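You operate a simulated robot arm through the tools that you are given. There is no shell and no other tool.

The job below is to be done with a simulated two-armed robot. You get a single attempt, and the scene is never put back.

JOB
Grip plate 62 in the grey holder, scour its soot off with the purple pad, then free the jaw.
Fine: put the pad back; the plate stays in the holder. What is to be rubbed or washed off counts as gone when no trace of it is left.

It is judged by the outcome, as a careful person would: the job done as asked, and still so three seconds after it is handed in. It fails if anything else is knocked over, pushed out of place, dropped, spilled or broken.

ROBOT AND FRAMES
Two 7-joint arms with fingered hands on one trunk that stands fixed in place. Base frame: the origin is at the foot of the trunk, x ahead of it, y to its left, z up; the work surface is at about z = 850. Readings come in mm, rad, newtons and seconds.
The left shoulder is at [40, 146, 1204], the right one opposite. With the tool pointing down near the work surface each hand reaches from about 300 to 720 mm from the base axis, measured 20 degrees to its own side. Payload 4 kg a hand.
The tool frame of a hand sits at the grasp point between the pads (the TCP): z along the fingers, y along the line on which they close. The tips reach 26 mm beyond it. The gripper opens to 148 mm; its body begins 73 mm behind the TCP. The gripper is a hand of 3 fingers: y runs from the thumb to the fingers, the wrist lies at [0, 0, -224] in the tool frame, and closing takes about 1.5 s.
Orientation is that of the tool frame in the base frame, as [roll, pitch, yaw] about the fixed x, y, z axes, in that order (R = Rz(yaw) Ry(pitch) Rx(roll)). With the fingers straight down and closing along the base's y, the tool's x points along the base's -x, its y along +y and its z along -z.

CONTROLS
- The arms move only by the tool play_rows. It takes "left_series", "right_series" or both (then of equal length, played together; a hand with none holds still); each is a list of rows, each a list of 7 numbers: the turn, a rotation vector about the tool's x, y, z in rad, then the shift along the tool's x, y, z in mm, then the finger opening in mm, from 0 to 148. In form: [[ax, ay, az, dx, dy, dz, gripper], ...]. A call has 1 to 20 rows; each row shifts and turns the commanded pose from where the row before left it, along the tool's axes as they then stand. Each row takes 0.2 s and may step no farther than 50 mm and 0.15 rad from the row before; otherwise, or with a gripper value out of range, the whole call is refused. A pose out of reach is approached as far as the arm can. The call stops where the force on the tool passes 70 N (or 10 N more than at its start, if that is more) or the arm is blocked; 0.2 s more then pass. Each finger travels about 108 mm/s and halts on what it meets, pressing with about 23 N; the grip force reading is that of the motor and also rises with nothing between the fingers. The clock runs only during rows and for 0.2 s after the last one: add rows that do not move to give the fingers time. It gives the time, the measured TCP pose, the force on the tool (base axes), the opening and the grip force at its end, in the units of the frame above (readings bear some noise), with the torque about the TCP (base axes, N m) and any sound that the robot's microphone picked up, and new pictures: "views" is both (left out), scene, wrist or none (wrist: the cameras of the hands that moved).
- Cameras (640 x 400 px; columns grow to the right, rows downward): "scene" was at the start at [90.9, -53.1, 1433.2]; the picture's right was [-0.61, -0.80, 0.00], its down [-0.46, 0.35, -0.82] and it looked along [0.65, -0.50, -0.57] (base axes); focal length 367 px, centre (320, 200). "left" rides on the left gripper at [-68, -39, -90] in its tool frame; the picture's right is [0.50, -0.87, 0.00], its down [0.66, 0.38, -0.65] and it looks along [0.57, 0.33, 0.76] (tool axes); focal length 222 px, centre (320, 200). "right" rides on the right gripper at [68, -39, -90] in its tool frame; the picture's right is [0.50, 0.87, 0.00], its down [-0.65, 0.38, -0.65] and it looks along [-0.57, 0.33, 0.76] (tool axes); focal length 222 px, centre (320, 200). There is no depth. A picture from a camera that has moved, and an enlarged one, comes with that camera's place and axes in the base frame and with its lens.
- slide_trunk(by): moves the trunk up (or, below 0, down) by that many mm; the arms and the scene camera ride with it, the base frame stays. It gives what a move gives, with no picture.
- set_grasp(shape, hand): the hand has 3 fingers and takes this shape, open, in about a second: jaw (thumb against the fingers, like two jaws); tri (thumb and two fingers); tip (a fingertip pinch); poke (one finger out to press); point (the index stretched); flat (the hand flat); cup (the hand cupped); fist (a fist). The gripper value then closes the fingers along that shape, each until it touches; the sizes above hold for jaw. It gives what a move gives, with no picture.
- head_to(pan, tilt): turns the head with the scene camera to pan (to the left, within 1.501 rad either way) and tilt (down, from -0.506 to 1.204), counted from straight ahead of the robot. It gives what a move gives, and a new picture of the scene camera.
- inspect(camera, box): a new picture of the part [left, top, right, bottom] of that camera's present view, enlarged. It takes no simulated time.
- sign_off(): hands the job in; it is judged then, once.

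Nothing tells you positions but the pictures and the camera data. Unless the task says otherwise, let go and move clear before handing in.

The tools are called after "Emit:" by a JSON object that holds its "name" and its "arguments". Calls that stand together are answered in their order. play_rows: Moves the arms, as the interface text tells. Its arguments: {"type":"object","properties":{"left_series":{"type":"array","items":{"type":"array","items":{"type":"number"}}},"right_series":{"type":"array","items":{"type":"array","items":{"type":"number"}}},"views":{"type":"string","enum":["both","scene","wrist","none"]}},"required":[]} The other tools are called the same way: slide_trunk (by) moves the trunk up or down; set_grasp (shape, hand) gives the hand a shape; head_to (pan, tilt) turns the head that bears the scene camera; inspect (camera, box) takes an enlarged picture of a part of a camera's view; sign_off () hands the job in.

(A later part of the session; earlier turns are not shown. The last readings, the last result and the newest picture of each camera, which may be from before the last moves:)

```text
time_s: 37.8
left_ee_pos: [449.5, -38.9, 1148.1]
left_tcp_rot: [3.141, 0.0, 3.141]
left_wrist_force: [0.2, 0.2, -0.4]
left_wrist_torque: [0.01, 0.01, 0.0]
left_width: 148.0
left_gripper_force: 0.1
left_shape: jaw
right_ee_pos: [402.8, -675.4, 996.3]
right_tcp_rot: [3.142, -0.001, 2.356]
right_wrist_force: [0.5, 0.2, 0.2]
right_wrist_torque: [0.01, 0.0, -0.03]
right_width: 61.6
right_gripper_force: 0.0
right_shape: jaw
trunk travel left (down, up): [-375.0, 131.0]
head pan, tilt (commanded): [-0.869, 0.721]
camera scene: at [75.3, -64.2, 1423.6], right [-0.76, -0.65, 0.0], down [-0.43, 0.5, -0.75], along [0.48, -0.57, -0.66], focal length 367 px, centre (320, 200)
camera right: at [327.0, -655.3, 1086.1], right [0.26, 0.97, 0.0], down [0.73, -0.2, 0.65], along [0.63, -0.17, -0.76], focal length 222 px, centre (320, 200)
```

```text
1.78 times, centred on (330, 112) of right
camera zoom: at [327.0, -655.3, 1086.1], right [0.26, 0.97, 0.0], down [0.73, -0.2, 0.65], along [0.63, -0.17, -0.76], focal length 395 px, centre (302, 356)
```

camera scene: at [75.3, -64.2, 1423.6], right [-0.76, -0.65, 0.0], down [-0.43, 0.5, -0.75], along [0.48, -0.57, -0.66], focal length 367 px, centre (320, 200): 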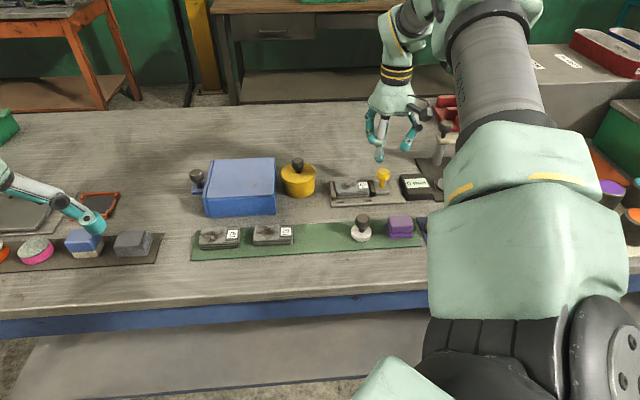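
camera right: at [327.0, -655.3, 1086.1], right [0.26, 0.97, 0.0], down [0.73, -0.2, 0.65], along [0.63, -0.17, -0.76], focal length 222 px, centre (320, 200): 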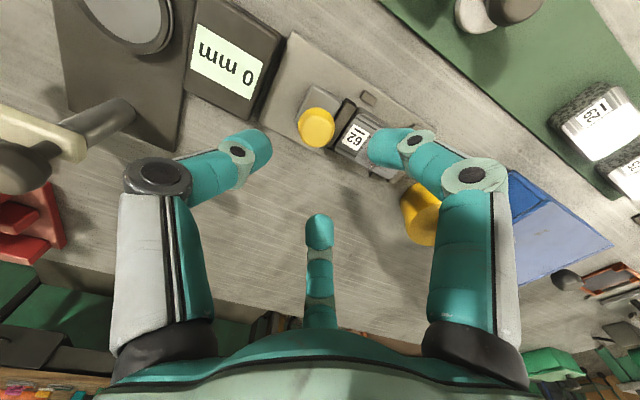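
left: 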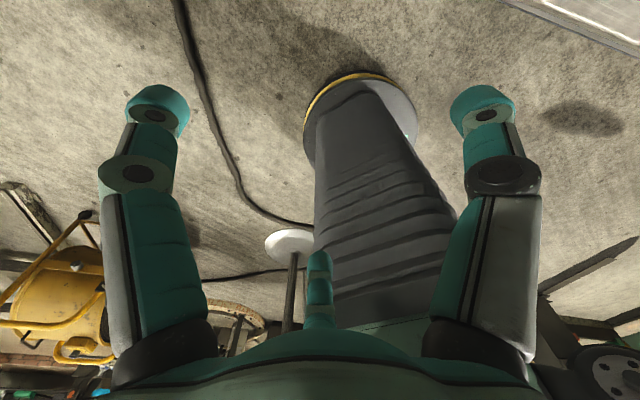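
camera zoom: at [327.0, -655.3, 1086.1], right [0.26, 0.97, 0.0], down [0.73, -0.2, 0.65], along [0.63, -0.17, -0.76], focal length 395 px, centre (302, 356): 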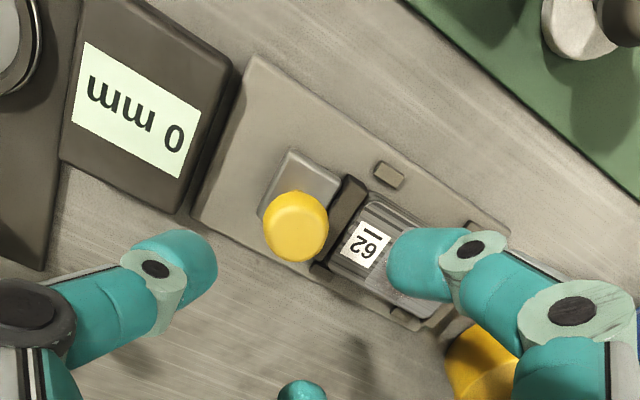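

The jaw stayed closed against plate 62. Now I go to the purple pad, which I take to be near (297, -586) at the tray's right end, and look at it from above.

Emit:
{"name": "play_rows", "arguments": {"right_series": [[0, 0, 0, 34.5, -2.9, 0, 62], [0, 0, 0, 34.5, -2.9, 0, 62], [0, 0, 0, 34.5, -2.9, 0, 62], [0, 0, 0, 34.5, -2.9, 0, 62], [0, 0, 0, 0, 0, 0, 62]], "views": "both"}}

Emit:
{"name": "inspect", "arguments": {"camera": "right", "box": [180, 0, 460, 200]}}

Emit:
{"name": "inspect", "arguments": {"camera": "scene", "box": [330, 150, 450, 250]}}

```text
time_s: 39.0
left_ee_pos: [449.5, -39.4, 1148.3]
left_tcp_rot: [3.141, 0.0, 3.141]
left_wrist_force: [0.3, -0.2, 0.0]
left_wrist_torque: [0.0, 0.02, 0.03]
left_width: 147.9
left_gripper_force: 0.0
left_shape: jaw
right_ee_pos: [298.5, -586.0, 995.2]
right_tcp_rot: [-3.141, 0.0, 2.356]
right_wrist_force: [0.4, 0.5, -0.3]
right_wrist_torque: [-0.01, -0.01, 0.02]
right_width: 61.9
right_gripper_force: 0.0
right_shape: jaw
trunk travel left (down, up): [-375.0, 131.0]
head pan, tilt (commanded): [-0.869, 0.721]
camera scene: at [75.6, -64.3, 1423.5], right [-0.76, -0.65, 0.0], down [-0.43, 0.5, -0.75], along [0.48, -0.57, -0.66], focal length 367 px, centre (320, 200)
camera right: at [222.6, -566.2, 1085.4], right [0.26, 0.97, 0.0], down [0.73, -0.2, 0.65], along [0.63, -0.17, -0.76], focal length 222 px, centre (320, 200)
```

scene: 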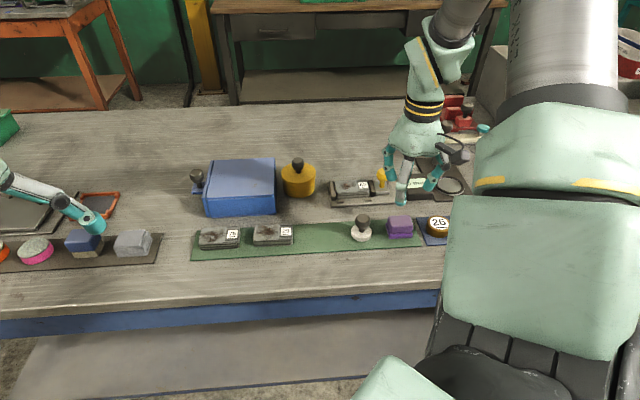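
right: 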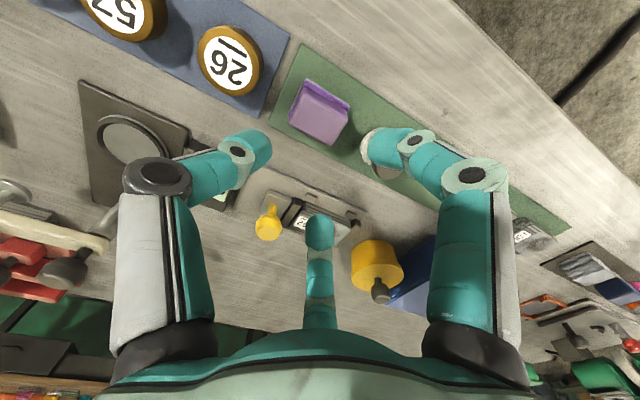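

```text
2.00 times, centred on (320, 100) of right
camera zoom: at [222.6, -566.2, 1085.4], right [0.26, 0.97, 0.0], down [0.73, -0.2, 0.65], along [0.63, -0.17, -0.76], focal length 444 px, centre (320, 400)
```

zoom: 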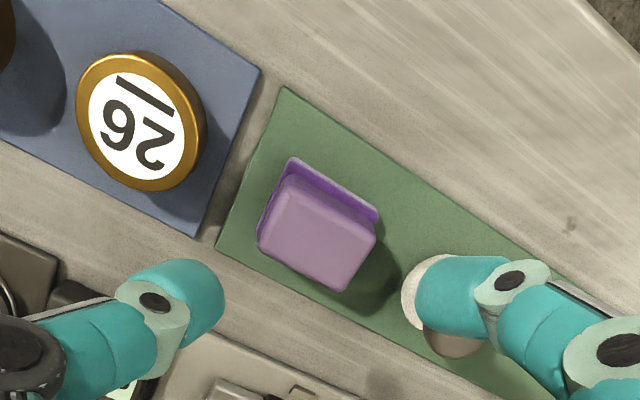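

```text
4.00 times, centred on (390, 200) of scene
camera zoom: at [75.6, -64.3, 1423.5], right [-0.76, -0.65, 0.0], down [-0.43, 0.5, -0.75], along [0.48, -0.57, -0.66], focal length 1468 px, centre (40, 200)
```

zoom: 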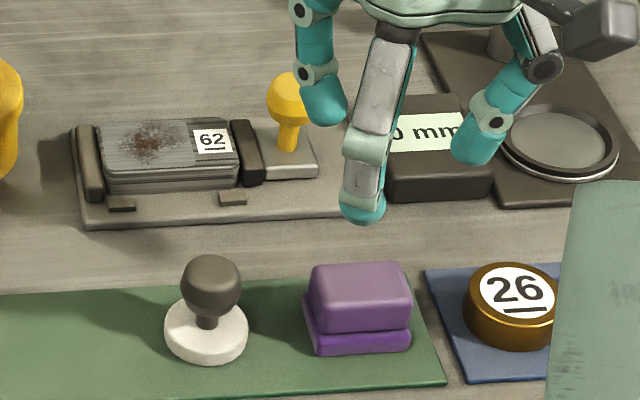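

The pad's grip block is at about (296, -588), ~46 x 32 mm, aligned with the hand. I descend over it, pausing a little above.

Emit:
{"name": "play_rows", "arguments": {"right_series": [[0, 0, 0, 0.2, -5.9, 20, 55], [0, 0, 0, 0, 0, 25, 55], [0, 0, 0, 0, 0, 20, 55], [0, 0, 0, 0, 0, 10, 55], [0, 0, 0, 0, 0, 0, 55]], "views": "none"}}

Emit:
{"name": "inspect", "arguments": {"camera": "right", "box": [180, 30, 460, 230]}}

Emit:
{"name": "inspect", "arguments": {"camera": "scene", "box": [340, 160, 450, 250]}}

```text
time_s: 40.1
left_ee_pos: [451.3, -39.2, 1149.4]
left_tcp_rot: [3.141, 0.0, 3.141]
left_wrist_force: [-0.2, 0.0, 0.1]
left_wrist_torque: [-0.02, -0.01, 0.0]
left_width: 148.0
left_gripper_force: 0.1
left_shape: jaw
right_ee_pos: [293.6, -589.8, 921.2]
right_tcp_rot: [3.141, 0.001, 2.355]
right_wrist_force: [0.9, 0.2, -0.3]
right_wrist_torque: [0.03, -0.02, -0.01]
right_width: 55.5
right_gripper_force: 0.0
right_shape: jaw
trunk travel left (down, up): [-375.0, 131.0]
head pan, tilt (commanded): [-0.869, 0.721]
```

```text
2.00 times, centred on (320, 130) of right
camera zoom: at [218.4, -570.2, 1010.4], right [0.26, 0.97, 0.0], down [0.73, -0.2, 0.65], along [0.63, -0.17, -0.76], focal length 444 px, centre (320, 340)
```

zoom: 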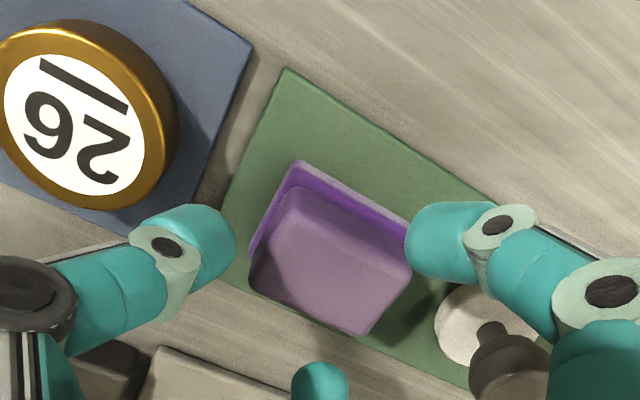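

```text
4.44 times, centred on (395, 205) of scene
camera zoom: at [75.2, -63.9, 1423.6], right [-0.76, -0.65, 0.0], down [-0.43, 0.5, -0.75], along [0.48, -0.57, -0.66], focal length 1631 px, centre (-13, 178)
```

zoom: 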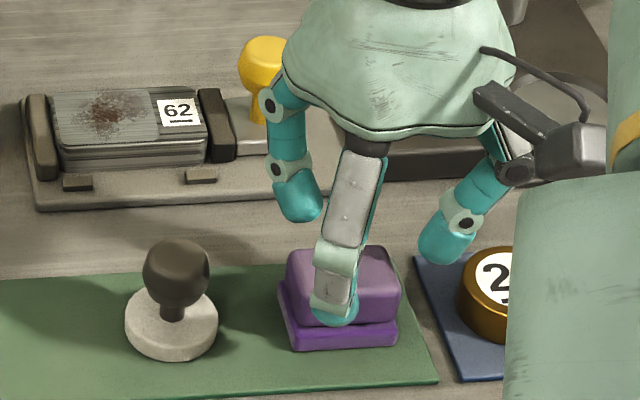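

The pad is centred between the fingers. I lower the last 25 mm and close on its upper block.

Emit:
{"name": "play_rows", "arguments": {"right_series": [[0, 0, 0, 0, 0, 12, 55], [0, 0, 0, 0, 0, 12, 55], [0, 0, 0, 0, 0, 0, 50], [0, 0, 0, 0, 0, 0, 40], [0, 0, 0, 0, 0, 0, 30], [0, 0, 0, 0, 0, 0, 20], [0, 0, 0, 0, 0, 0, 10], [0, 0, 0, 0, 0, 0, 10]], "views": "none"}}

Emit:
{"name": "inspect", "arguments": {"camera": "right", "box": [180, 60, 460, 260]}}

Emit:
{"name": "inspect", "arguments": {"camera": "scene", "box": [340, 160, 450, 250]}}

```text
time_s: 42.0
left_ee_pos: [450.3, -40.2, 1149.9]
left_tcp_rot: [3.141, 0.0, 3.141]
left_wrist_force: [-0.2, -0.1, -0.2]
left_wrist_torque: [0.05, 0.01, -0.02]
left_width: 147.7
left_gripper_force: 0.1
left_shape: jaw
right_ee_pos: [292.9, -589.3, 896.8]
right_tcp_rot: [3.141, 0.001, 2.354]
right_wrist_force: [0.4, 0.2, 0.0]
right_wrist_torque: [-0.01, 0.01, 0.0]
right_width: 33.8
right_gripper_force: 23.1
right_shape: jaw
trunk travel left (down, up): [-375.0, 131.0]
head pan, tilt (commanded): [-0.869, 0.721]
```

```text
2.00 times, centred on (320, 160) of right
camera zoom: at [218.0, -570.0, 985.9], right [0.26, 0.97, 0.0], down [0.73, -0.2, 0.65], along [0.63, -0.17, -0.76], focal length 444 px, centre (320, 280)
```

zoom: 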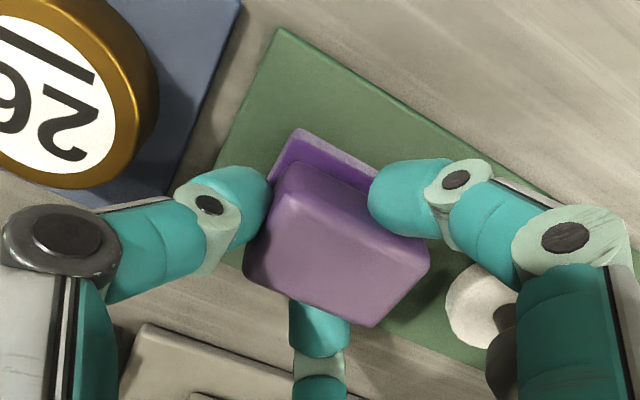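

```text
4.44 times, centred on (395, 205) of scene
camera zoom: at [75.2, -64.0, 1423.6], right [-0.76, -0.65, 0.0], down [-0.43, 0.5, -0.75], along [0.48, -0.57, -0.66], focal length 1631 px, centre (-13, 178)
```

zoom: 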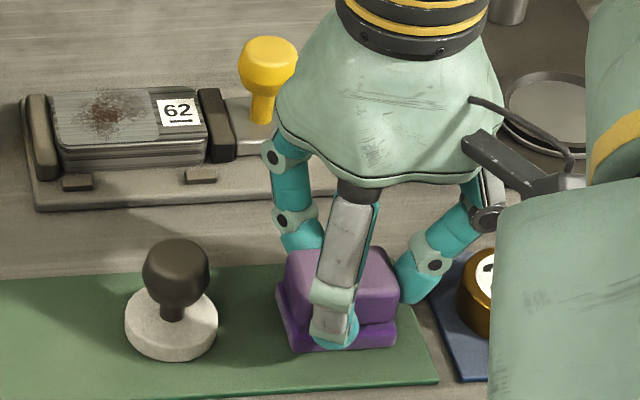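

The pad is held at its block with 23 N. I lift it and carry it over the sooty part of plate 62.

Emit:
{"name": "play_rows", "arguments": {"right_series": [[0, 0, 0, 0, 0, -10, 10], [0, 0, 0, 0, 0, -25, 10], [0, 0, 0, 0, 0, -35, 10], [0, 0, 0, 0, 0, -35, 10], [0, 0, 0, -28.3, 18.9, 0, 10], [0, 0, 0, -28.3, 18.9, 0, 10], [0, 0, 0, -28.3, 18.9, 0, 10], [0, 0, 0, -28.3, 18.9, 0, 10], [0, 0, 0, -28.3, 18.9, 0, 10], [0, 0, 0, 0, 0, 0, 10]], "views": "both"}}

Emit:
{"name": "inspect", "arguments": {"camera": "scene", "box": [320, 110, 430, 210]}}

Emit:
{"name": "inspect", "arguments": {"camera": "right", "box": [150, 30, 470, 230]}}

```text
time_s: 44.1
left_ee_pos: [448.4, -38.2, 1147.9]
left_tcp_rot: [-3.141, 0.0, 3.14]
left_wrist_force: [-0.9, -0.1, -0.4]
left_wrist_torque: [-0.03, 0.02, 0.01]
left_width: 147.9
left_gripper_force: 0.0
left_shape: jaw
right_ee_pos: [461.3, -625.5, 1005.2]
right_tcp_rot: [3.14, -0.001, 2.355]
right_wrist_force: [-0.1, 0.1, -0.7]
right_wrist_torque: [0.0, -0.02, 0.01]
right_width: 33.5
right_gripper_force: 23.3
right_shape: jaw
trunk travel left (down, up): [-375.0, 131.0]
head pan, tilt (commanded): [-0.869, 0.721]
camera scene: at [74.4, -63.7, 1423.7], right [-0.76, -0.65, 0.0], down [-0.43, 0.5, -0.75], along [0.48, -0.57, -0.66], focal length 367 px, centre (320, 200)
camera right: at [385.7, -605.0, 1094.7], right [0.26, 0.97, 0.0], down [0.73, -0.2, 0.65], along [0.63, -0.17, -0.76], focal length 222 px, centre (320, 200)
```

scene: 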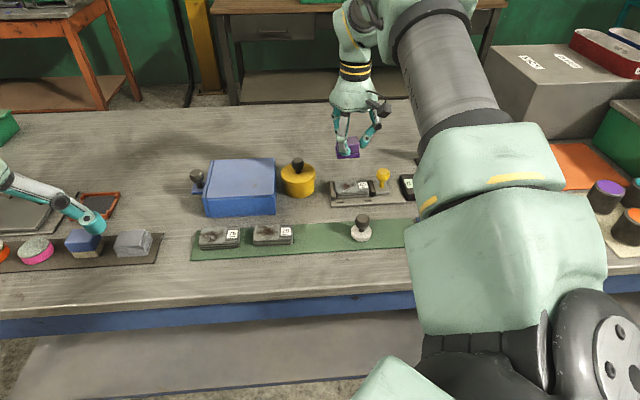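
right: 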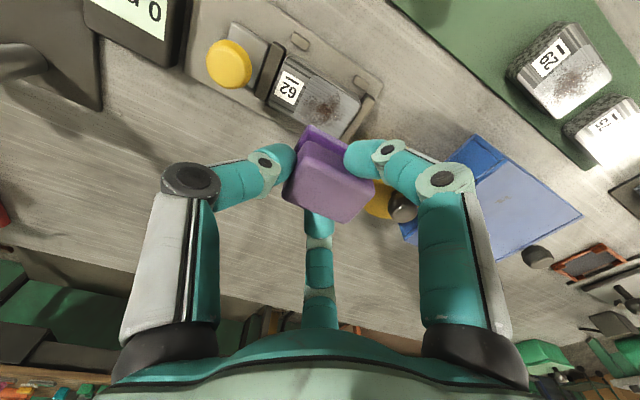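

```text
4.00 times, centred on (375, 160) of scene
camera zoom: at [74.4, -63.7, 1423.7], right [-0.76, -0.65, 0.0], down [-0.43, 0.5, -0.75], along [0.48, -0.57, -0.66], focal length 1468 px, centre (100, 360)
```

zoom: 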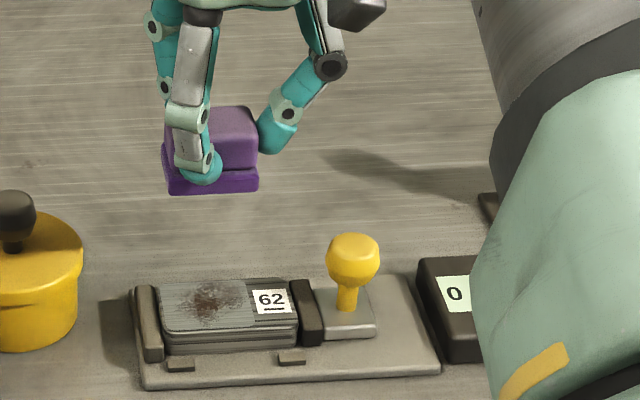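

```text
2.00 times, centred on (310, 130) of right
camera zoom: at [385.7, -605.0, 1094.7], right [0.26, 0.97, 0.0], down [0.73, -0.2, 0.65], along [0.63, -0.17, -0.76], focal length 444 px, centre (340, 340)
```

zoom: 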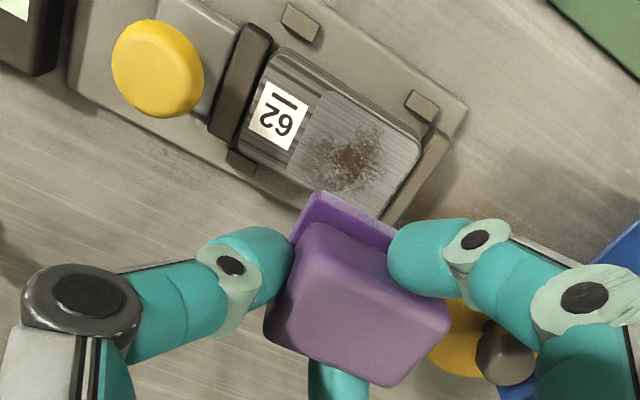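

The soot centre comes out at about (462, -621), right under the pad. I lower to a few mm above the plate.

Emit:
{"name": "play_rows", "arguments": {"right_series": [[0, 0, 0, 0, 0, 25, 10], [0, 0, 0, 0, 0, 25, 10], [0, 0, 0, 0, 0, 20, 10], [0, 0, 0, 0, 0, 6, 10], [0, 0, 0, 0, 0, 0, 10]], "views": "none"}}

Emit:
{"name": "inspect", "arguments": {"camera": "scene", "box": [320, 120, 430, 210]}}

Emit:
{"name": "inspect", "arguments": {"camera": "right", "box": [150, 30, 470, 230]}}

```text
time_s: 45.4
left_ee_pos: [450.1, -37.5, 1148.7]
left_tcp_rot: [3.141, 0.001, 3.141]
left_wrist_force: [0.2, 0.0, -0.2]
left_wrist_torque: [0.01, -0.01, 0.02]
left_width: 147.9
left_gripper_force: 0.0
left_shape: jaw
right_ee_pos: [460.6, -623.7, 926.4]
right_tcp_rot: [3.141, 0.001, 2.353]
right_wrist_force: [0.1, -0.2, -0.7]
right_wrist_torque: [-0.02, 0.02, 0.02]
right_width: 33.6
right_gripper_force: 22.9
right_shape: jaw
trunk travel left (down, up): [-375.0, 131.0]
head pan, tilt (commanded): [-0.869, 0.721]
```

```text
4.44 times, centred on (375, 165) of scene
camera zoom: at [75.0, -63.9, 1423.6], right [-0.76, -0.65, 0.0], down [-0.43, 0.5, -0.75], along [0.48, -0.57, -0.66], focal length 1631 px, centre (76, 356)
```

zoom: 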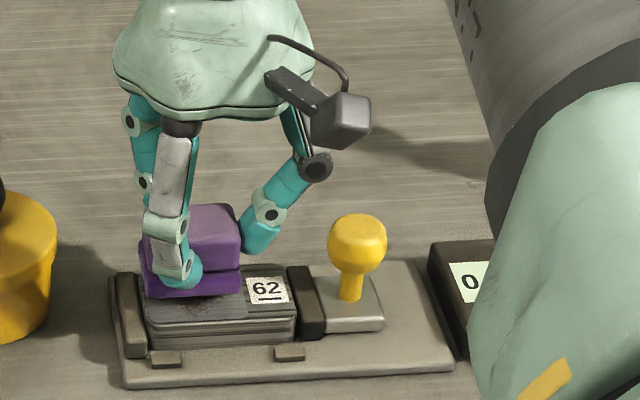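

```text
2.00 times, centred on (310, 130) of right
camera zoom: at [385.5, -603.7, 1016.8], right [0.26, 0.97, 0.0], down [0.73, -0.2, 0.65], along [0.63, -0.17, -0.76], focal length 444 px, centre (340, 340)
```

zoom: 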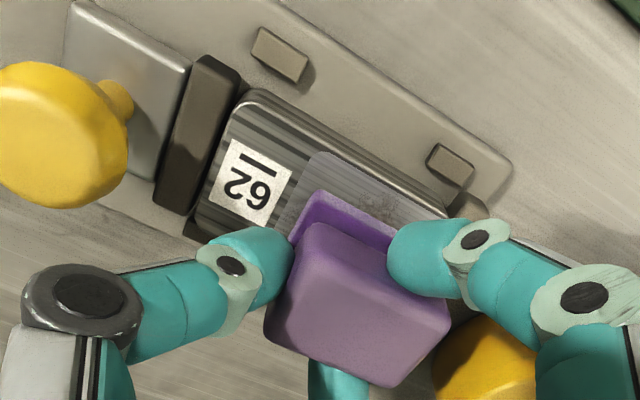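

The pad hovers just above the plate. I lower it in small steps until it presses.

Emit:
{"name": "play_rows", "arguments": {"right_series": [[0, 0, 0, 0, 0, 2, 10], [0, 0, 0, 0, 0, 2, 10], [0, 0, 0, 0, 0, 1, 10], [0, 0, 0, 0, 0, 0, 10]], "views": "none"}}

```text
time_s: 46.4
left_ee_pos: [449.1, -39.4, 1148.4]
left_tcp_rot: [3.142, -0.001, 3.141]
left_wrist_force: [-0.6, -0.6, 0.2]
left_wrist_torque: [0.02, 0.0, -0.01]
left_width: 147.6
left_gripper_force: 0.0
left_shape: jaw
right_ee_pos: [461.1, -623.8, 921.1]
right_tcp_rot: [-3.141, 0.0, 2.354]
right_wrist_force: [-0.6, 0.3, 0.2]
right_wrist_torque: [-0.02, -0.01, 0.02]
right_width: 33.5
right_gripper_force: 22.7
right_shape: jaw
trunk travel left (down, up): [-375.0, 131.0]
head pan, tilt (commanded): [-0.869, 0.721]
```

No clear contact yet; a few more millimetres.

Emit:
{"name": "play_rows", "arguments": {"right_series": [[0, 0, 0, 0, 0, 1, 10], [0, 0, 0, 0, 0, 1, 10], [0, 0, 0, 0, 0, 0, 10]], "views": "none"}}

```text
time_s: 47.1
left_ee_pos: [450.4, -40.0, 1148.6]
left_tcp_rot: [-3.14, -0.001, 3.141]
left_wrist_force: [0.0, -0.1, -0.1]
left_wrist_torque: [-0.01, 0.02, -0.01]
left_width: 147.7
left_gripper_force: 0.0
left_shape: jaw
right_ee_pos: [460.9, -622.4, 918.9]
right_tcp_rot: [3.14, 0.001, 2.354]
right_wrist_force: [0.1, 0.1, 0.6]
right_wrist_torque: [0.03, 0.03, 0.01]
right_width: 33.5
right_gripper_force: 23.0
right_shape: jaw
trunk travel left (down, up): [-375.0, 131.0]
head pan, tilt (commanded): [-0.869, 0.721]
```

Emit:
{"name": "play_rows", "arguments": {"right_series": [[0, 0, 0, 0, 0, 1, 10], [0, 0, 0, 0, 0, 1, 10], [0, 0, 0, 0, 0, 0, 10]], "views": "none"}}

Emit:
{"name": "inspect", "arguments": {"camera": "scene", "box": [330, 140, 410, 210]}}

```text
time_s: 48.0
left_ee_pos: [449.9, -38.4, 1150.7]
left_tcp_rot: [3.14, 0.001, -3.141]
left_wrist_force: [0.4, 0.3, 0.6]
left_wrist_torque: [0.01, -0.01, 0.02]
left_width: 147.8
left_gripper_force: 0.0
left_shape: jaw
right_ee_pos: [461.6, -622.8, 917.8]
right_tcp_rot: [-3.141, 0.002, 2.356]
right_wrist_force: [-0.6, -1.1, 1.3]
right_wrist_torque: [-0.01, 0.02, 0.03]
right_width: 33.6
right_gripper_force: 22.7
right_shape: jaw
trunk travel left (down, up): [-375.0, 131.0]
head pan, tilt (commanded): [-0.869, 0.721]
```

```text
5.71 times, centred on (370, 175) of scene
camera zoom: at [75.2, -63.9, 1423.6], right [-0.76, -0.65, 0.0], down [-0.43, 0.5, -0.75], along [0.48, -0.57, -0.66], focal length 2098 px, centre (34, 343)
```

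zoom: 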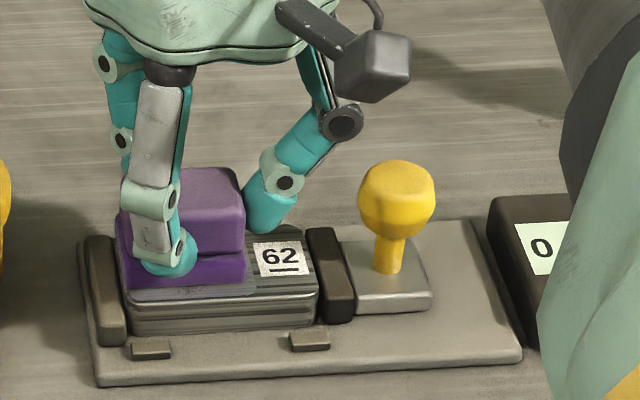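

Contact is starting. I press a bit more.

Emit:
{"name": "play_rows", "arguments": {"right_series": [[0, 0, 0, 0, 0, 1, 10], [0, 0, 0, 0, 0, 1, 10], [0, 0, 0, 0, 0, 0, 10]], "views": "none"}}

```text
time_s: 48.8
left_ee_pos: [449.3, -39.3, 1148.3]
left_tcp_rot: [-3.139, 0.001, 3.14]
left_wrist_force: [0.4, 0.2, -0.2]
left_wrist_torque: [0.0, 0.02, 0.01]
left_width: 148.0
left_gripper_force: 0.1
left_shape: jaw
right_ee_pos: [460.1, -623.7, 917.4]
right_tcp_rot: [3.141, 0.005, 2.357]
right_wrist_force: [-0.1, -2.0, 9.2]
right_wrist_torque: [-0.04, 0.01, -0.01]
right_width: 34.0
right_gripper_force: 22.9
right_shape: jaw
trunk travel left (down, up): [-375.0, 131.0]
head pan, tilt (commanded): [-0.869, 0.721]
```

Pressing with about 9 N now. I begin rubbing with ±10 mm strokes across the plate.

Emit:
{"name": "play_rows", "arguments": {"right_series": [[0, 0, 0, 5, 0, 0, 10], [0, 0, 0, 5, 0, 0, 10], [0, 0, 0, -5, 0, 0, 10], [0, 0, 0, -5, 0, 0, 10], [0, 0, 0, -5, 0, 0, 10], [0, 0, 0, -5, 0, 0, 10], [0, 0, 0, 5, 0, 0, 10], [0, 0, 0, 5, 0, 0, 10], [0, 0, 0, 5, 0, 0, 10], [0, 0, 0, 5, 0, 0, 10], [0, 0, 0, -5, 0, 0, 10], [0, 0, 0, -5, 0, 0, 10], [0, 0, 0, -5, 0, 0, 10], [0, 0, 0, -5, 0, 0, 10], [0, 0, 0, 5, 0, 0, 10], [0, 0, 0, 5, 0, 0, 10], [0, 0, 0, 0, 0, 0, 10]], "views": "none"}}

Emit:
{"name": "inspect", "arguments": {"camera": "scene", "box": [330, 140, 410, 210]}}

Emit:
{"name": "inspect", "arguments": {"camera": "right", "box": [150, 30, 470, 230]}}

```text
time_s: 52.4
left_ee_pos: [450.7, -39.1, 1148.7]
left_tcp_rot: [-3.141, 0.001, 3.141]
left_wrist_force: [0.1, 0.5, 0.6]
left_wrist_torque: [0.0, 0.01, 0.03]
left_width: 147.7
left_gripper_force: 0.0
left_shape: jaw
right_ee_pos: [460.7, -624.0, 915.8]
right_tcp_rot: [3.141, 0.002, 2.357]
right_wrist_force: [1.4, -1.5, 10.8]
right_wrist_torque: [-0.02, -0.06, -0.02]
right_width: 34.1
right_gripper_force: 23.4
right_shape: jaw
trunk travel left (down, up): [-375.0, 131.0]
head pan, tilt (commanded): [-0.869, 0.721]
```

```text
5.71 times, centred on (370, 175) of scene
camera zoom: at [74.6, -63.0, 1423.7], right [-0.76, -0.65, 0.0], down [-0.43, 0.5, -0.75], along [0.48, -0.57, -0.66], focal length 2098 px, centre (34, 343)
```

zoom: 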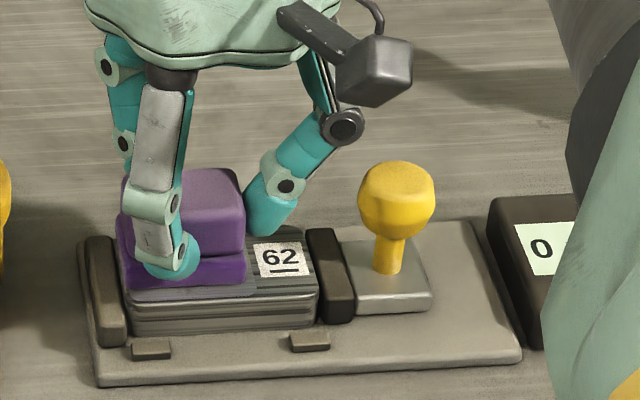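

```text
2.00 times, centred on (310, 130) of right
camera zoom: at [384.3, -603.4, 1005.6], right [0.26, 0.97, 0.0], down [0.73, -0.2, 0.66], along [0.63, -0.17, -0.76], focal length 444 px, centre (340, 340)
```

zoom: 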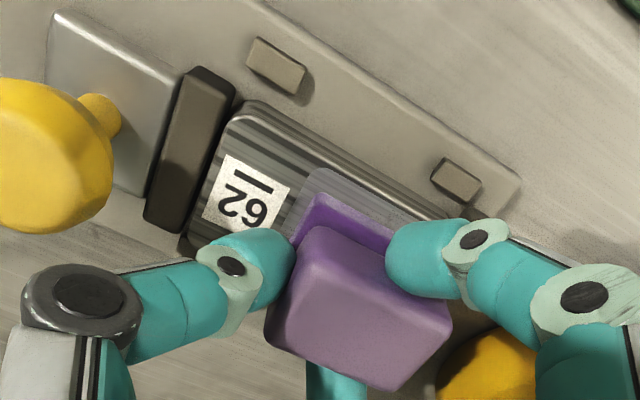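

Plate and clamp hold steady under the strokes. I add more strokes, shifting slightly along the plate, then lift to check.

Emit:
{"name": "play_rows", "arguments": {"right_series": [[0, 0, 0, 5, -4, 0, 10], [0, 0, 0, 5, 0, 0, 10], [0, 0, 0, -5, 0, 0, 10], [0, 0, 0, -5, 0, 0, 10], [0, 0, 0, -5, 0, 0, 10], [0, 0, 0, -5, 0, 0, 10], [0, 0, 0, 5, -4, 0, 10], [0, 0, 0, 5, 0, 0, 10], [0, 0, 0, 5, 0, 0, 10], [0, 0, 0, 5, 0, 0, 10], [0, 0, 0, -5, 4, 0, 10], [0, 0, 0, -5, 0, 0, 10], [0, 0, 0, -5, 0, 0, 10], [0, 0, 0, -5, 0, 0, 10], [0, 0, 0, 5, 4, 0, 10], [0, 0, 0, 5, 0, 0, 10], [0, 0, 0, 5, 2, 0, 10], [0, 0, 0, 5, 0, 0, 10], [0, 0, 0, -5, -2, 0, 10], [0, 0, 0, -5, 0, 0, 10]], "views": "none"}}

Emit:
{"name": "play_rows", "arguments": {"right_series": [[0, 0, 0, 0, 0, -8, 10], [0, 0, 0, 0, 0, -25, 10], [0, 0, 0, 0, 0, -30, 10], [0, 0, 0, 0, 0, 0, 10]], "views": "none"}}

Emit:
{"name": "inspect", "arguments": {"camera": "scene", "box": [330, 140, 410, 210]}}

Emit:
{"name": "inspect", "arguments": {"camera": "right", "box": [180, 20, 420, 170]}}

```text
time_s: 56.5
left_ee_pos: [449.0, -38.7, 1150.2]
left_tcp_rot: [-3.139, 0.0, 3.141]
left_wrist_force: [-0.5, -0.5, -0.2]
left_wrist_torque: [0.0, 0.01, 0.02]
left_width: 148.1
left_gripper_force: 0.0
left_shape: jaw
right_ee_pos: [459.8, -621.8, 915.6]
right_tcp_rot: [3.14, 0.002, 2.357]
right_wrist_force: [-1.6, 2.8, 9.4]
right_wrist_torque: [0.07, 0.01, -0.02]
right_width: 34.2
right_gripper_force: 23.0
right_shape: jaw
trunk travel left (down, up): [-375.0, 131.0]
head pan, tilt (commanded): [-0.869, 0.721]
```

```text
time_s: 57.5
left_ee_pos: [450.4, -39.3, 1148.8]
left_tcp_rot: [3.141, 0.0, 3.141]
left_wrist_force: [-0.7, -0.2, -0.1]
left_wrist_torque: [0.04, 0.01, -0.01]
left_width: 147.9
left_gripper_force: 0.0
left_shape: jaw
right_ee_pos: [459.5, -622.7, 975.6]
right_tcp_rot: [-3.141, -0.002, 2.353]
right_wrist_force: [-0.9, 0.3, -0.5]
right_wrist_torque: [0.0, 0.02, 0.02]
right_width: 34.3
right_gripper_force: 22.6
right_shape: jaw
trunk travel left (down, up): [-375.0, 131.0]
head pan, tilt (commanded): [-0.869, 0.721]
```

```text
5.71 times, centred on (370, 175) of scene
camera zoom: at [75.7, -64.7, 1423.5], right [-0.76, -0.65, 0.0], down [-0.43, 0.5, -0.75], along [0.48, -0.57, -0.66], focal length 2098 px, centre (34, 343)
```

zoom: 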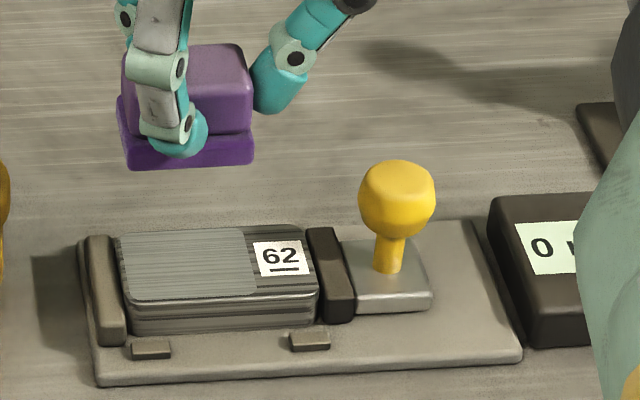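

```text
2.67 times, centred on (300, 95) of right
camera zoom: at [385.1, -602.9, 1066.0], right [0.26, 0.97, 0.0], down [0.73, -0.2, 0.65], along [0.63, -0.17, -0.76], focal length 592 px, centre (373, 480)
```

zoom: 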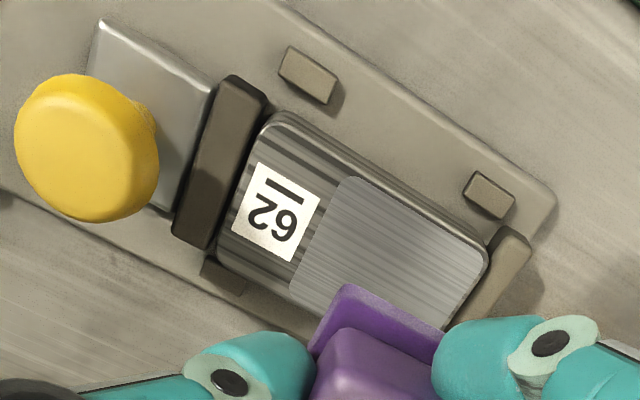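

The plate's patch looks clean. I zoom in tightly to check for any remaining trace.

Emit:
{"name": "inspect", "arguments": {"camera": "scene", "box": [340, 174, 376, 200]}}

Emit:
{"name": "inspect", "arguments": {"camera": "right", "box": [280, 70, 370, 150]}}

```text
15.38 times, centred on (358, 187) of scene
camera zoom: at [75.7, -64.7, 1423.5], right [-0.76, -0.65, 0.0], down [-0.43, 0.5, -0.75], along [0.48, -0.57, -0.66], focal length 5647 px, centre (-265, 400)
```

zoom: 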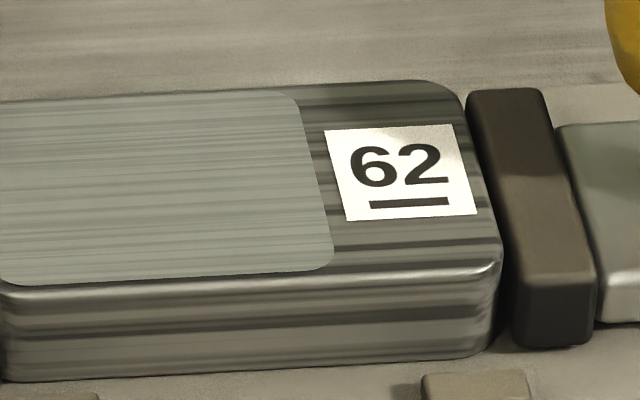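

```text
5.00 times, centred on (325, 110) of right
camera zoom: at [385.1, -602.9, 1066.0], right [0.26, 0.97, 0.0], down [0.73, -0.2, 0.65], along [0.63, -0.17, -0.76], focal length 1111 px, centre (295, 650)
```

zoom: 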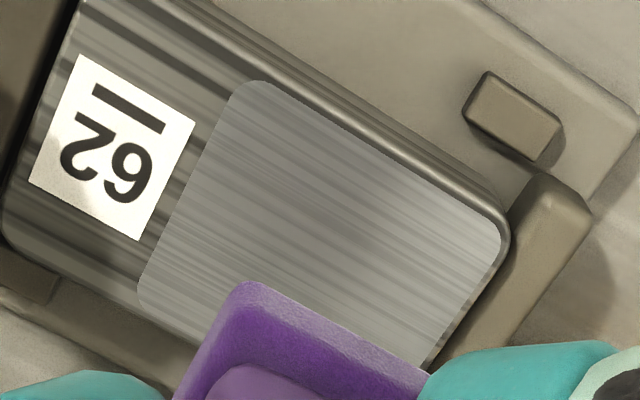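

There may be a very faint dull spot in the middle. I check the left part of the patch from the scene camera.

Emit:
{"name": "inspect", "arguments": {"camera": "scene", "box": [340, 176, 366, 196]}}

Emit:
{"name": "inspect", "arguments": {"camera": "right", "box": [300, 80, 370, 140]}}

```text
16.00 times, centred on (353, 186) of scene
camera zoom: at [75.7, -64.7, 1423.5], right [-0.76, -0.65, 0.0], down [-0.43, 0.5, -0.75], along [0.48, -0.57, -0.66], focal length 5873 px, centre (-208, 424)
```

zoom: 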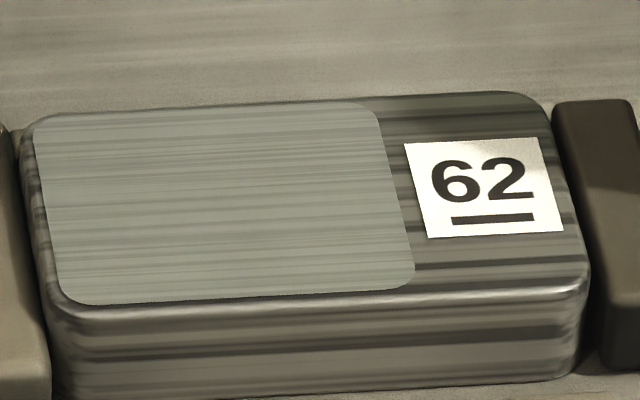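

```text
6.67 times, centred on (335, 110) of right
camera zoom: at [385.1, -602.9, 1066.0], right [0.26, 0.97, 0.0], down [0.73, -0.2, 0.65], along [0.63, -0.17, -0.76], focal length 1481 px, centre (220, 800)
```

zoom: 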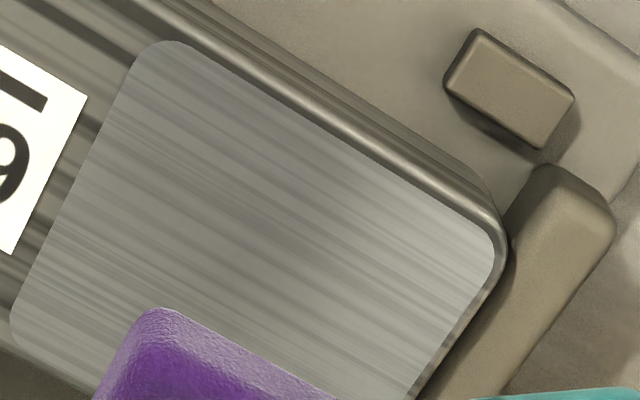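

The scene view shows it clean; to be certain nothing faint remains I'll give it one more full pass, then recheck.

Emit:
{"name": "play_rows", "arguments": {"right_series": [[0, 0, 0, 0, 0, 30, 10], [0, 0, 0, 0, 0, 22, 10], [0, 0, 0, 0, 0, 5, 10], [0, 0, 0, 0, 0, 3, 10], [0, 0, 0, 0, 0, 3, 10], [0, 0, 0, 0, 0, 0.5, 10], [0, 0, 0, 0, 0, 0, 10]], "views": "none"}}

Emit:
{"name": "play_rows", "arguments": {"right_series": [[0, 0, 0, 6, 0, 0, 10], [0, 0, 0, 6, 0, 0, 10], [0, 0, 0, -6, -4, 0, 10], [0, 0, 0, -6, 0, 0, 10], [0, 0, 0, -6, 0, 0, 10], [0, 0, 0, -6, 0, 0, 10], [0, 0, 0, 6, -4, 0, 10], [0, 0, 0, 6, 0, 0, 10], [0, 0, 0, 6, 0, 0, 10], [0, 0, 0, 6, 0, 0, 10], [0, 0, 0, -6, 4, 0, 10], [0, 0, 0, -6, 0, 0, 10], [0, 0, 0, -6, 0, 0, 10], [0, 0, 0, -6, 0, 0, 10], [0, 0, 0, 6, 4, 0, 10], [0, 0, 0, 6, 0, 0, 10], [0, 0, 0, 6, 2, 0, 10], [0, 0, 0, 6, 0, 0, 10], [0, 0, 0, -6, -2, 0, 10], [0, 0, 0, -6, 0, 0, 10]], "views": "none"}}

Emit:
{"name": "play_rows", "arguments": {"right_series": [[0, 0, 0, 0, 0, -8.5, 10], [0, 0, 0, 0, 0, -25, 10], [0, 0, 0, 0, 0, -30, 10], [0, 0, 0, 0, 0, -24, 10], [0, 0, 0, 0, 0, 0, 10]], "views": "both"}}

Emit:
{"name": "inspect", "arguments": {"camera": "right", "box": [240, 40, 380, 140]}}

Emit:
{"name": "inspect", "arguments": {"camera": "scene", "box": [340, 176, 366, 196]}}

```text
time_s: 59.1
left_ee_pos: [448.7, -37.8, 1148.9]
left_tcp_rot: [-3.14, 0.0, -3.141]
left_wrist_force: [-0.2, 0.3, -0.1]
left_wrist_torque: [-0.01, 0.0, 0.01]
left_width: 147.8
left_gripper_force: 0.0
left_shape: jaw
right_ee_pos: [459.3, -622.5, 915.0]
right_tcp_rot: [3.142, 0.003, 2.357]
right_wrist_force: [0.5, -0.3, 9.2]
right_wrist_torque: [-0.02, -0.02, -0.02]
right_width: 34.4
right_gripper_force: 23.3
right_shape: jaw
trunk travel left (down, up): [-375.0, 131.0]
head pan, tilt (commanded): [-0.869, 0.721]
```

```text
time_s: 63.4
left_ee_pos: [448.3, -38.1, 1149.2]
left_tcp_rot: [-3.14, 0.0, 3.141]
left_wrist_force: [-0.4, 0.7, -0.1]
left_wrist_torque: [0.0, 0.03, 0.02]
left_width: 148.1
left_gripper_force: 0.0
left_shape: jaw
right_ee_pos: [461.5, -622.2, 914.9]
right_tcp_rot: [3.141, 0.001, 2.357]
right_wrist_force: [-1.0, 2.1, 8.8]
right_wrist_torque: [0.07, 0.02, 0.01]
right_width: 33.9
right_gripper_force: 23.0
right_shape: jaw
trunk travel left (down, up): [-375.0, 131.0]
head pan, tilt (commanded): [-0.869, 0.721]
```

```text
time_s: 64.5
left_ee_pos: [450.3, -39.1, 1149.5]
left_tcp_rot: [3.14, 0.0, 3.141]
left_wrist_force: [0.1, 0.3, -1.1]
left_wrist_torque: [0.0, 0.01, -0.02]
left_width: 148.0
left_gripper_force: 0.0
left_shape: jaw
right_ee_pos: [459.7, -622.1, 1001.8]
right_tcp_rot: [-3.141, 0.0, 2.355]
right_wrist_force: [0.4, 0.1, 0.5]
right_wrist_torque: [0.02, 0.02, -0.01]
right_width: 33.9
right_gripper_force: 23.2
right_shape: jaw
trunk travel left (down, up): [-375.0, 131.0]
head pan, tilt (commanded): [-0.869, 0.721]
camera scene: at [75.2, -64.0, 1423.6], right [-0.76, -0.65, 0.0], down [-0.43, 0.5, -0.75], along [0.48, -0.57, -0.66], focal length 367 px, centre (320, 200)
camera right: at [385.2, -603.1, 1091.5], right [0.26, 0.97, 0.0], down [0.73, -0.2, 0.65], along [0.63, -0.17, -0.76], focal length 222 px, centre (320, 200)
```

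scene: 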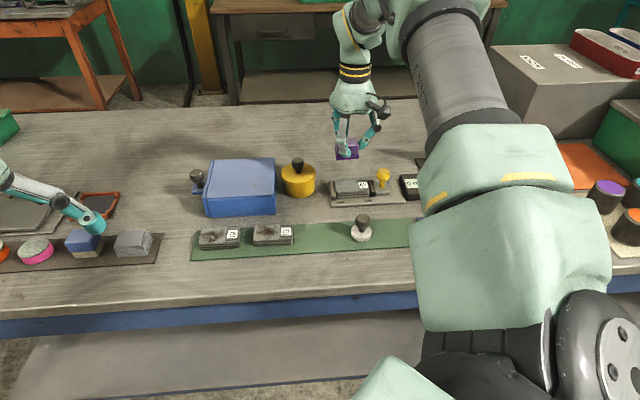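
right: 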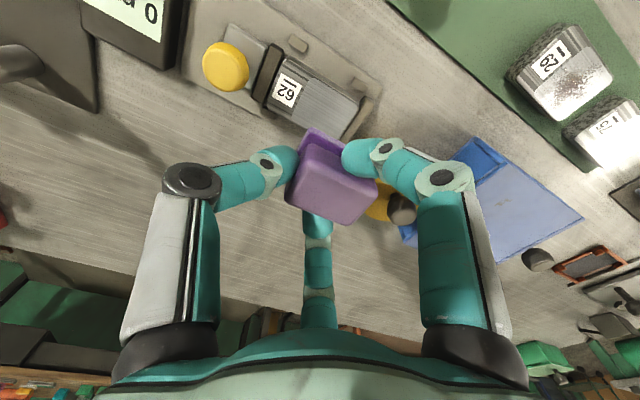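

```text
4.00 times, centred on (310, 90) of right
camera zoom: at [385.2, -603.1, 1091.5], right [0.26, 0.97, 0.0], down [0.73, -0.2, 0.65], along [0.63, -0.17, -0.76], focal length 888 px, centre (360, 640)
```

zoom: 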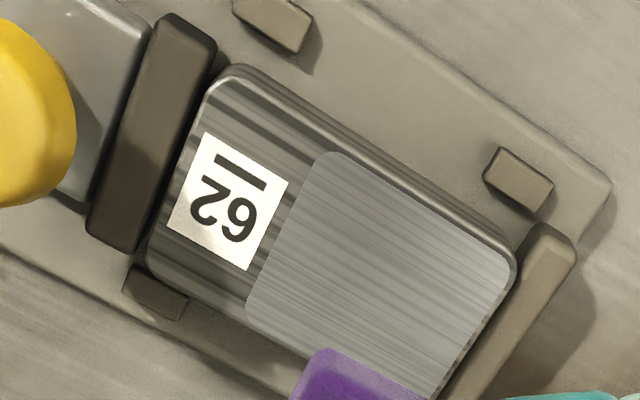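

```text
16.00 times, centred on (353, 186) of scene
camera zoom: at [75.2, -64.0, 1423.6], right [-0.76, -0.65, 0.0], down [-0.43, 0.5, -0.75], along [0.48, -0.57, -0.66], focal length 5873 px, centre (-208, 424)
```

zoom: 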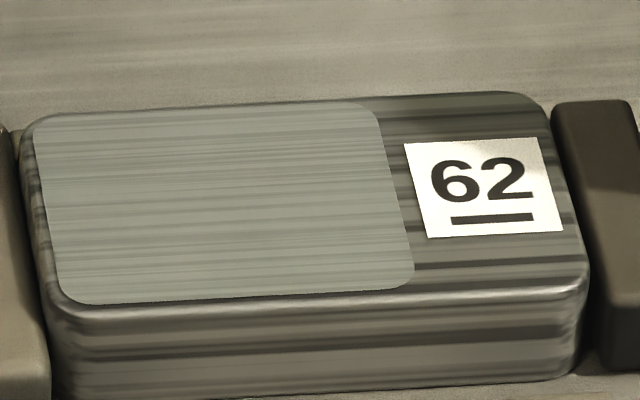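

The plate is clean with no trace left. Now I carry the pad back along the exact reverse path to its spot on the tray.

Emit:
{"name": "play_rows", "arguments": {"right_series": [[0, 0, 0, 28.3, -18.9, 0, 10], [0, 0, 0, 28.3, -18.9, 0, 10], [0, 0, 0, 28.3, -18.9, 0, 10], [0, 0, 0, 28.3, -18.9, 0, 10], [0, 0, 0, 28.3, -18.9, 0, 10], [0, 0, 0, 0, 0, 0, 10], [0, 0, 0, 0, 0, 35, 10], [0, 0, 0, 0, 0, 30, 10], [0, 0, 0, 0, 0, 20, 10], [0, 0, 0, 0, 0, 10, 10], [0, 0, 0, 0, 0, 0, 10]], "views": "none"}}

Emit:
{"name": "inspect", "arguments": {"camera": "scene", "box": [340, 160, 450, 250]}}

Emit:
{"name": "inspect", "arguments": {"camera": "right", "box": [150, 30, 470, 230]}}

```text
time_s: 67.0
left_ee_pos: [449.4, -40.0, 1149.8]
left_tcp_rot: [-3.141, -0.002, -3.141]
left_wrist_force: [0.3, -0.3, -0.7]
left_wrist_torque: [0.01, 0.03, 0.01]
left_width: 148.0
left_gripper_force: 0.0
left_shape: jaw
right_ee_pos: [293.2, -590.5, 907.0]
right_tcp_rot: [-3.141, 0.003, 2.356]
right_wrist_force: [0.5, 0.8, -0.2]
right_wrist_torque: [0.0, -0.01, -0.02]
right_width: 34.1
right_gripper_force: 23.1
right_shape: jaw
trunk travel left (down, up): [-375.0, 131.0]
head pan, tilt (commanded): [-0.869, 0.721]
```

```text
4.44 times, centred on (395, 205) of scene
camera zoom: at [74.9, -63.9, 1423.6], right [-0.76, -0.65, 0.0], down [-0.43, 0.5, -0.75], along [0.48, -0.57, -0.66], focal length 1631 px, centre (-13, 178)
```

zoom: 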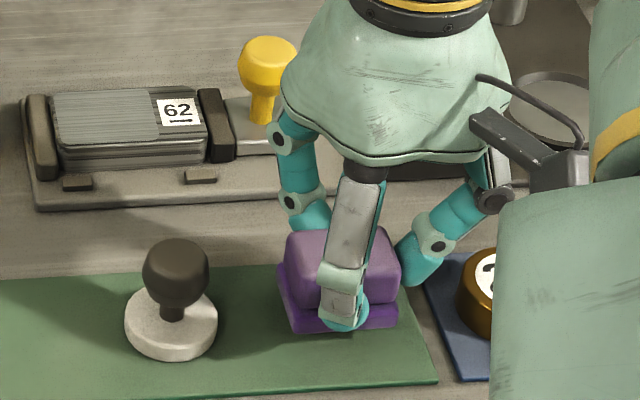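

```text
2.00 times, centred on (310, 130) of right
camera zoom: at [217.3, -570.7, 997.1], right [0.26, 0.97, 0.0], down [0.73, -0.2, 0.65], along [0.63, -0.17, -0.76], focal length 444 px, centre (340, 340)
```

zoom: 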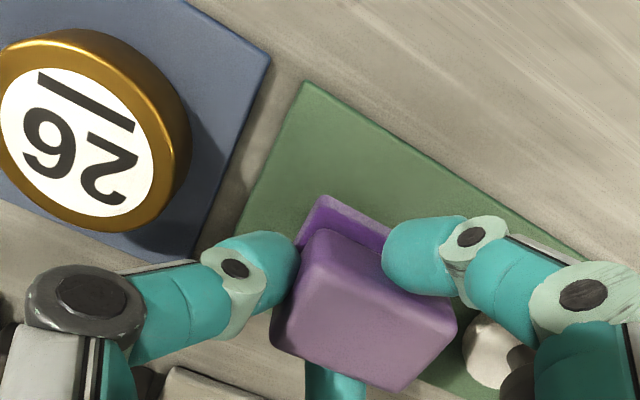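

The pad is right over its place, about 10 mm up. I lower it until it touches the tray.

Emit:
{"name": "play_rows", "arguments": {"right_series": [[0, 0, 0, 0, 0, 5, 10], [0, 0, 0, 0, 0, 3, 10], [0, 0, 0, 0, 0, 1.5, 10], [0, 0, 0, 0, 0, 0, 10]], "views": "none"}}

Emit:
{"name": "inspect", "arguments": {"camera": "scene", "box": [340, 160, 450, 250]}}

```text
time_s: 68.0
left_ee_pos: [449.1, -38.4, 1148.5]
left_tcp_rot: [3.141, -0.001, 3.141]
left_wrist_force: [-0.7, -0.2, -0.1]
left_wrist_torque: [0.0, 0.02, -0.04]
left_width: 148.2
left_gripper_force: 0.1
left_shape: jaw
right_ee_pos: [292.8, -589.4, 896.9]
right_tcp_rot: [-3.141, -0.001, 2.357]
right_wrist_force: [0.3, -0.3, -0.7]
right_wrist_torque: [-0.03, -0.01, -0.01]
right_width: 33.8
right_gripper_force: 23.2
right_shape: jaw
trunk travel left (down, up): [-375.0, 131.0]
head pan, tilt (commanded): [-0.869, 0.721]
```

```text
4.44 times, centred on (395, 205) of scene
camera zoom: at [75.2, -64.1, 1423.6], right [-0.76, -0.65, 0.0], down [-0.43, 0.5, -0.75], along [0.48, -0.57, -0.66], focal length 1631 px, centre (-13, 178)
```

zoom: 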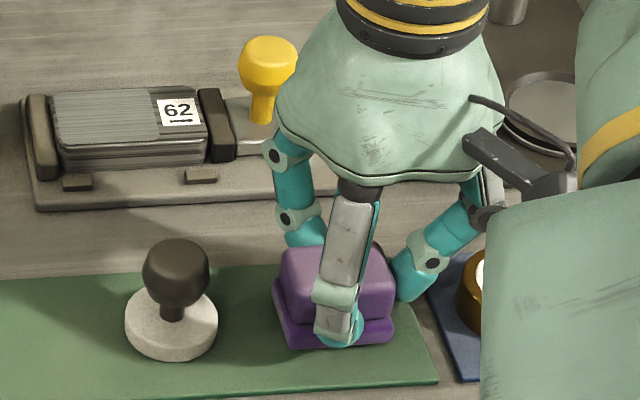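

No contact force yet (the pad likely slid up ~2 mm in the grip while pressing). I lower gently further.

Emit:
{"name": "play_rows", "arguments": {"right_series": [[0, 0, 0, 0, 0, 1, 10], [0, 0, 0, 0, 0, 1, 10], [0, 0, 0, 0, 0, 0, 10]], "views": "none"}}

```text
time_s: 68.8
left_ee_pos: [449.5, -38.4, 1149.7]
left_tcp_rot: [-3.141, 0.001, -3.141]
left_wrist_force: [0.0, -0.7, 0.3]
left_wrist_torque: [-0.01, -0.03, -0.02]
left_width: 148.0
left_gripper_force: 0.0
left_shape: jaw
right_ee_pos: [293.8, -590.2, 895.6]
right_tcp_rot: [-3.14, 0.0, 2.356]
right_wrist_force: [0.4, -0.2, -0.1]
right_wrist_torque: [0.03, 0.0, -0.04]
right_width: 34.1
right_gripper_force: 22.9
right_shape: jaw
trunk travel left (down, up): [-375.0, 131.0]
head pan, tilt (commanded): [-0.869, 0.721]
```

Emit:
{"name": "play_rows", "arguments": {"right_series": [[0, 0, 0, 0, 0, 1, 10], [0, 0, 0, 0, 0, 0.5, 10], [0, 0, 0, 0, 0, 0, 10]], "views": "none"}}

Emit:
{"name": "inspect", "arguments": {"camera": "scene", "box": [375, 200, 435, 245]}}

```text
time_s: 69.5
left_ee_pos: [449.1, -38.0, 1148.5]
left_tcp_rot: [-3.141, 0.0, 3.141]
left_wrist_force: [0.3, 0.4, 0.2]
left_wrist_torque: [-0.05, -0.01, -0.02]
left_width: 147.9
left_gripper_force: 0.0
left_shape: jaw
right_ee_pos: [293.9, -589.4, 894.6]
right_tcp_rot: [3.142, 0.002, 2.355]
right_wrist_force: [-0.9, 0.2, 1.9]
right_wrist_torque: [0.02, -0.07, 0.01]
right_width: 34.1
right_gripper_force: 22.7
right_shape: jaw
trunk travel left (down, up): [-375.0, 131.0]
head pan, tilt (commanded): [-0.869, 0.721]
```

```text
8.89 times, centred on (405, 222) of scene
camera zoom: at [74.9, -63.7, 1423.6], right [-0.76, -0.65, 0.0], down [-0.43, 0.5, -0.75], along [0.48, -0.57, -0.66], focal length 3263 px, centre (-436, 0)
```

zoom: 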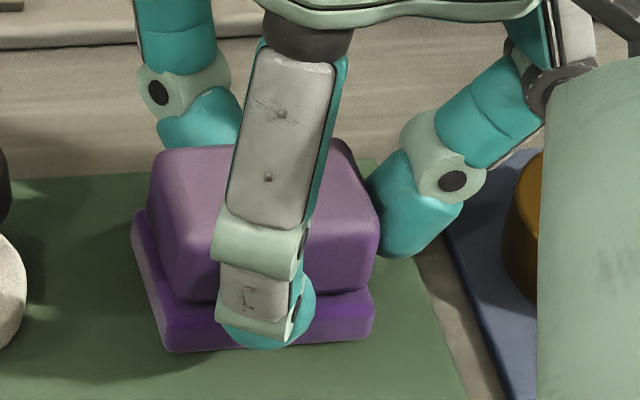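

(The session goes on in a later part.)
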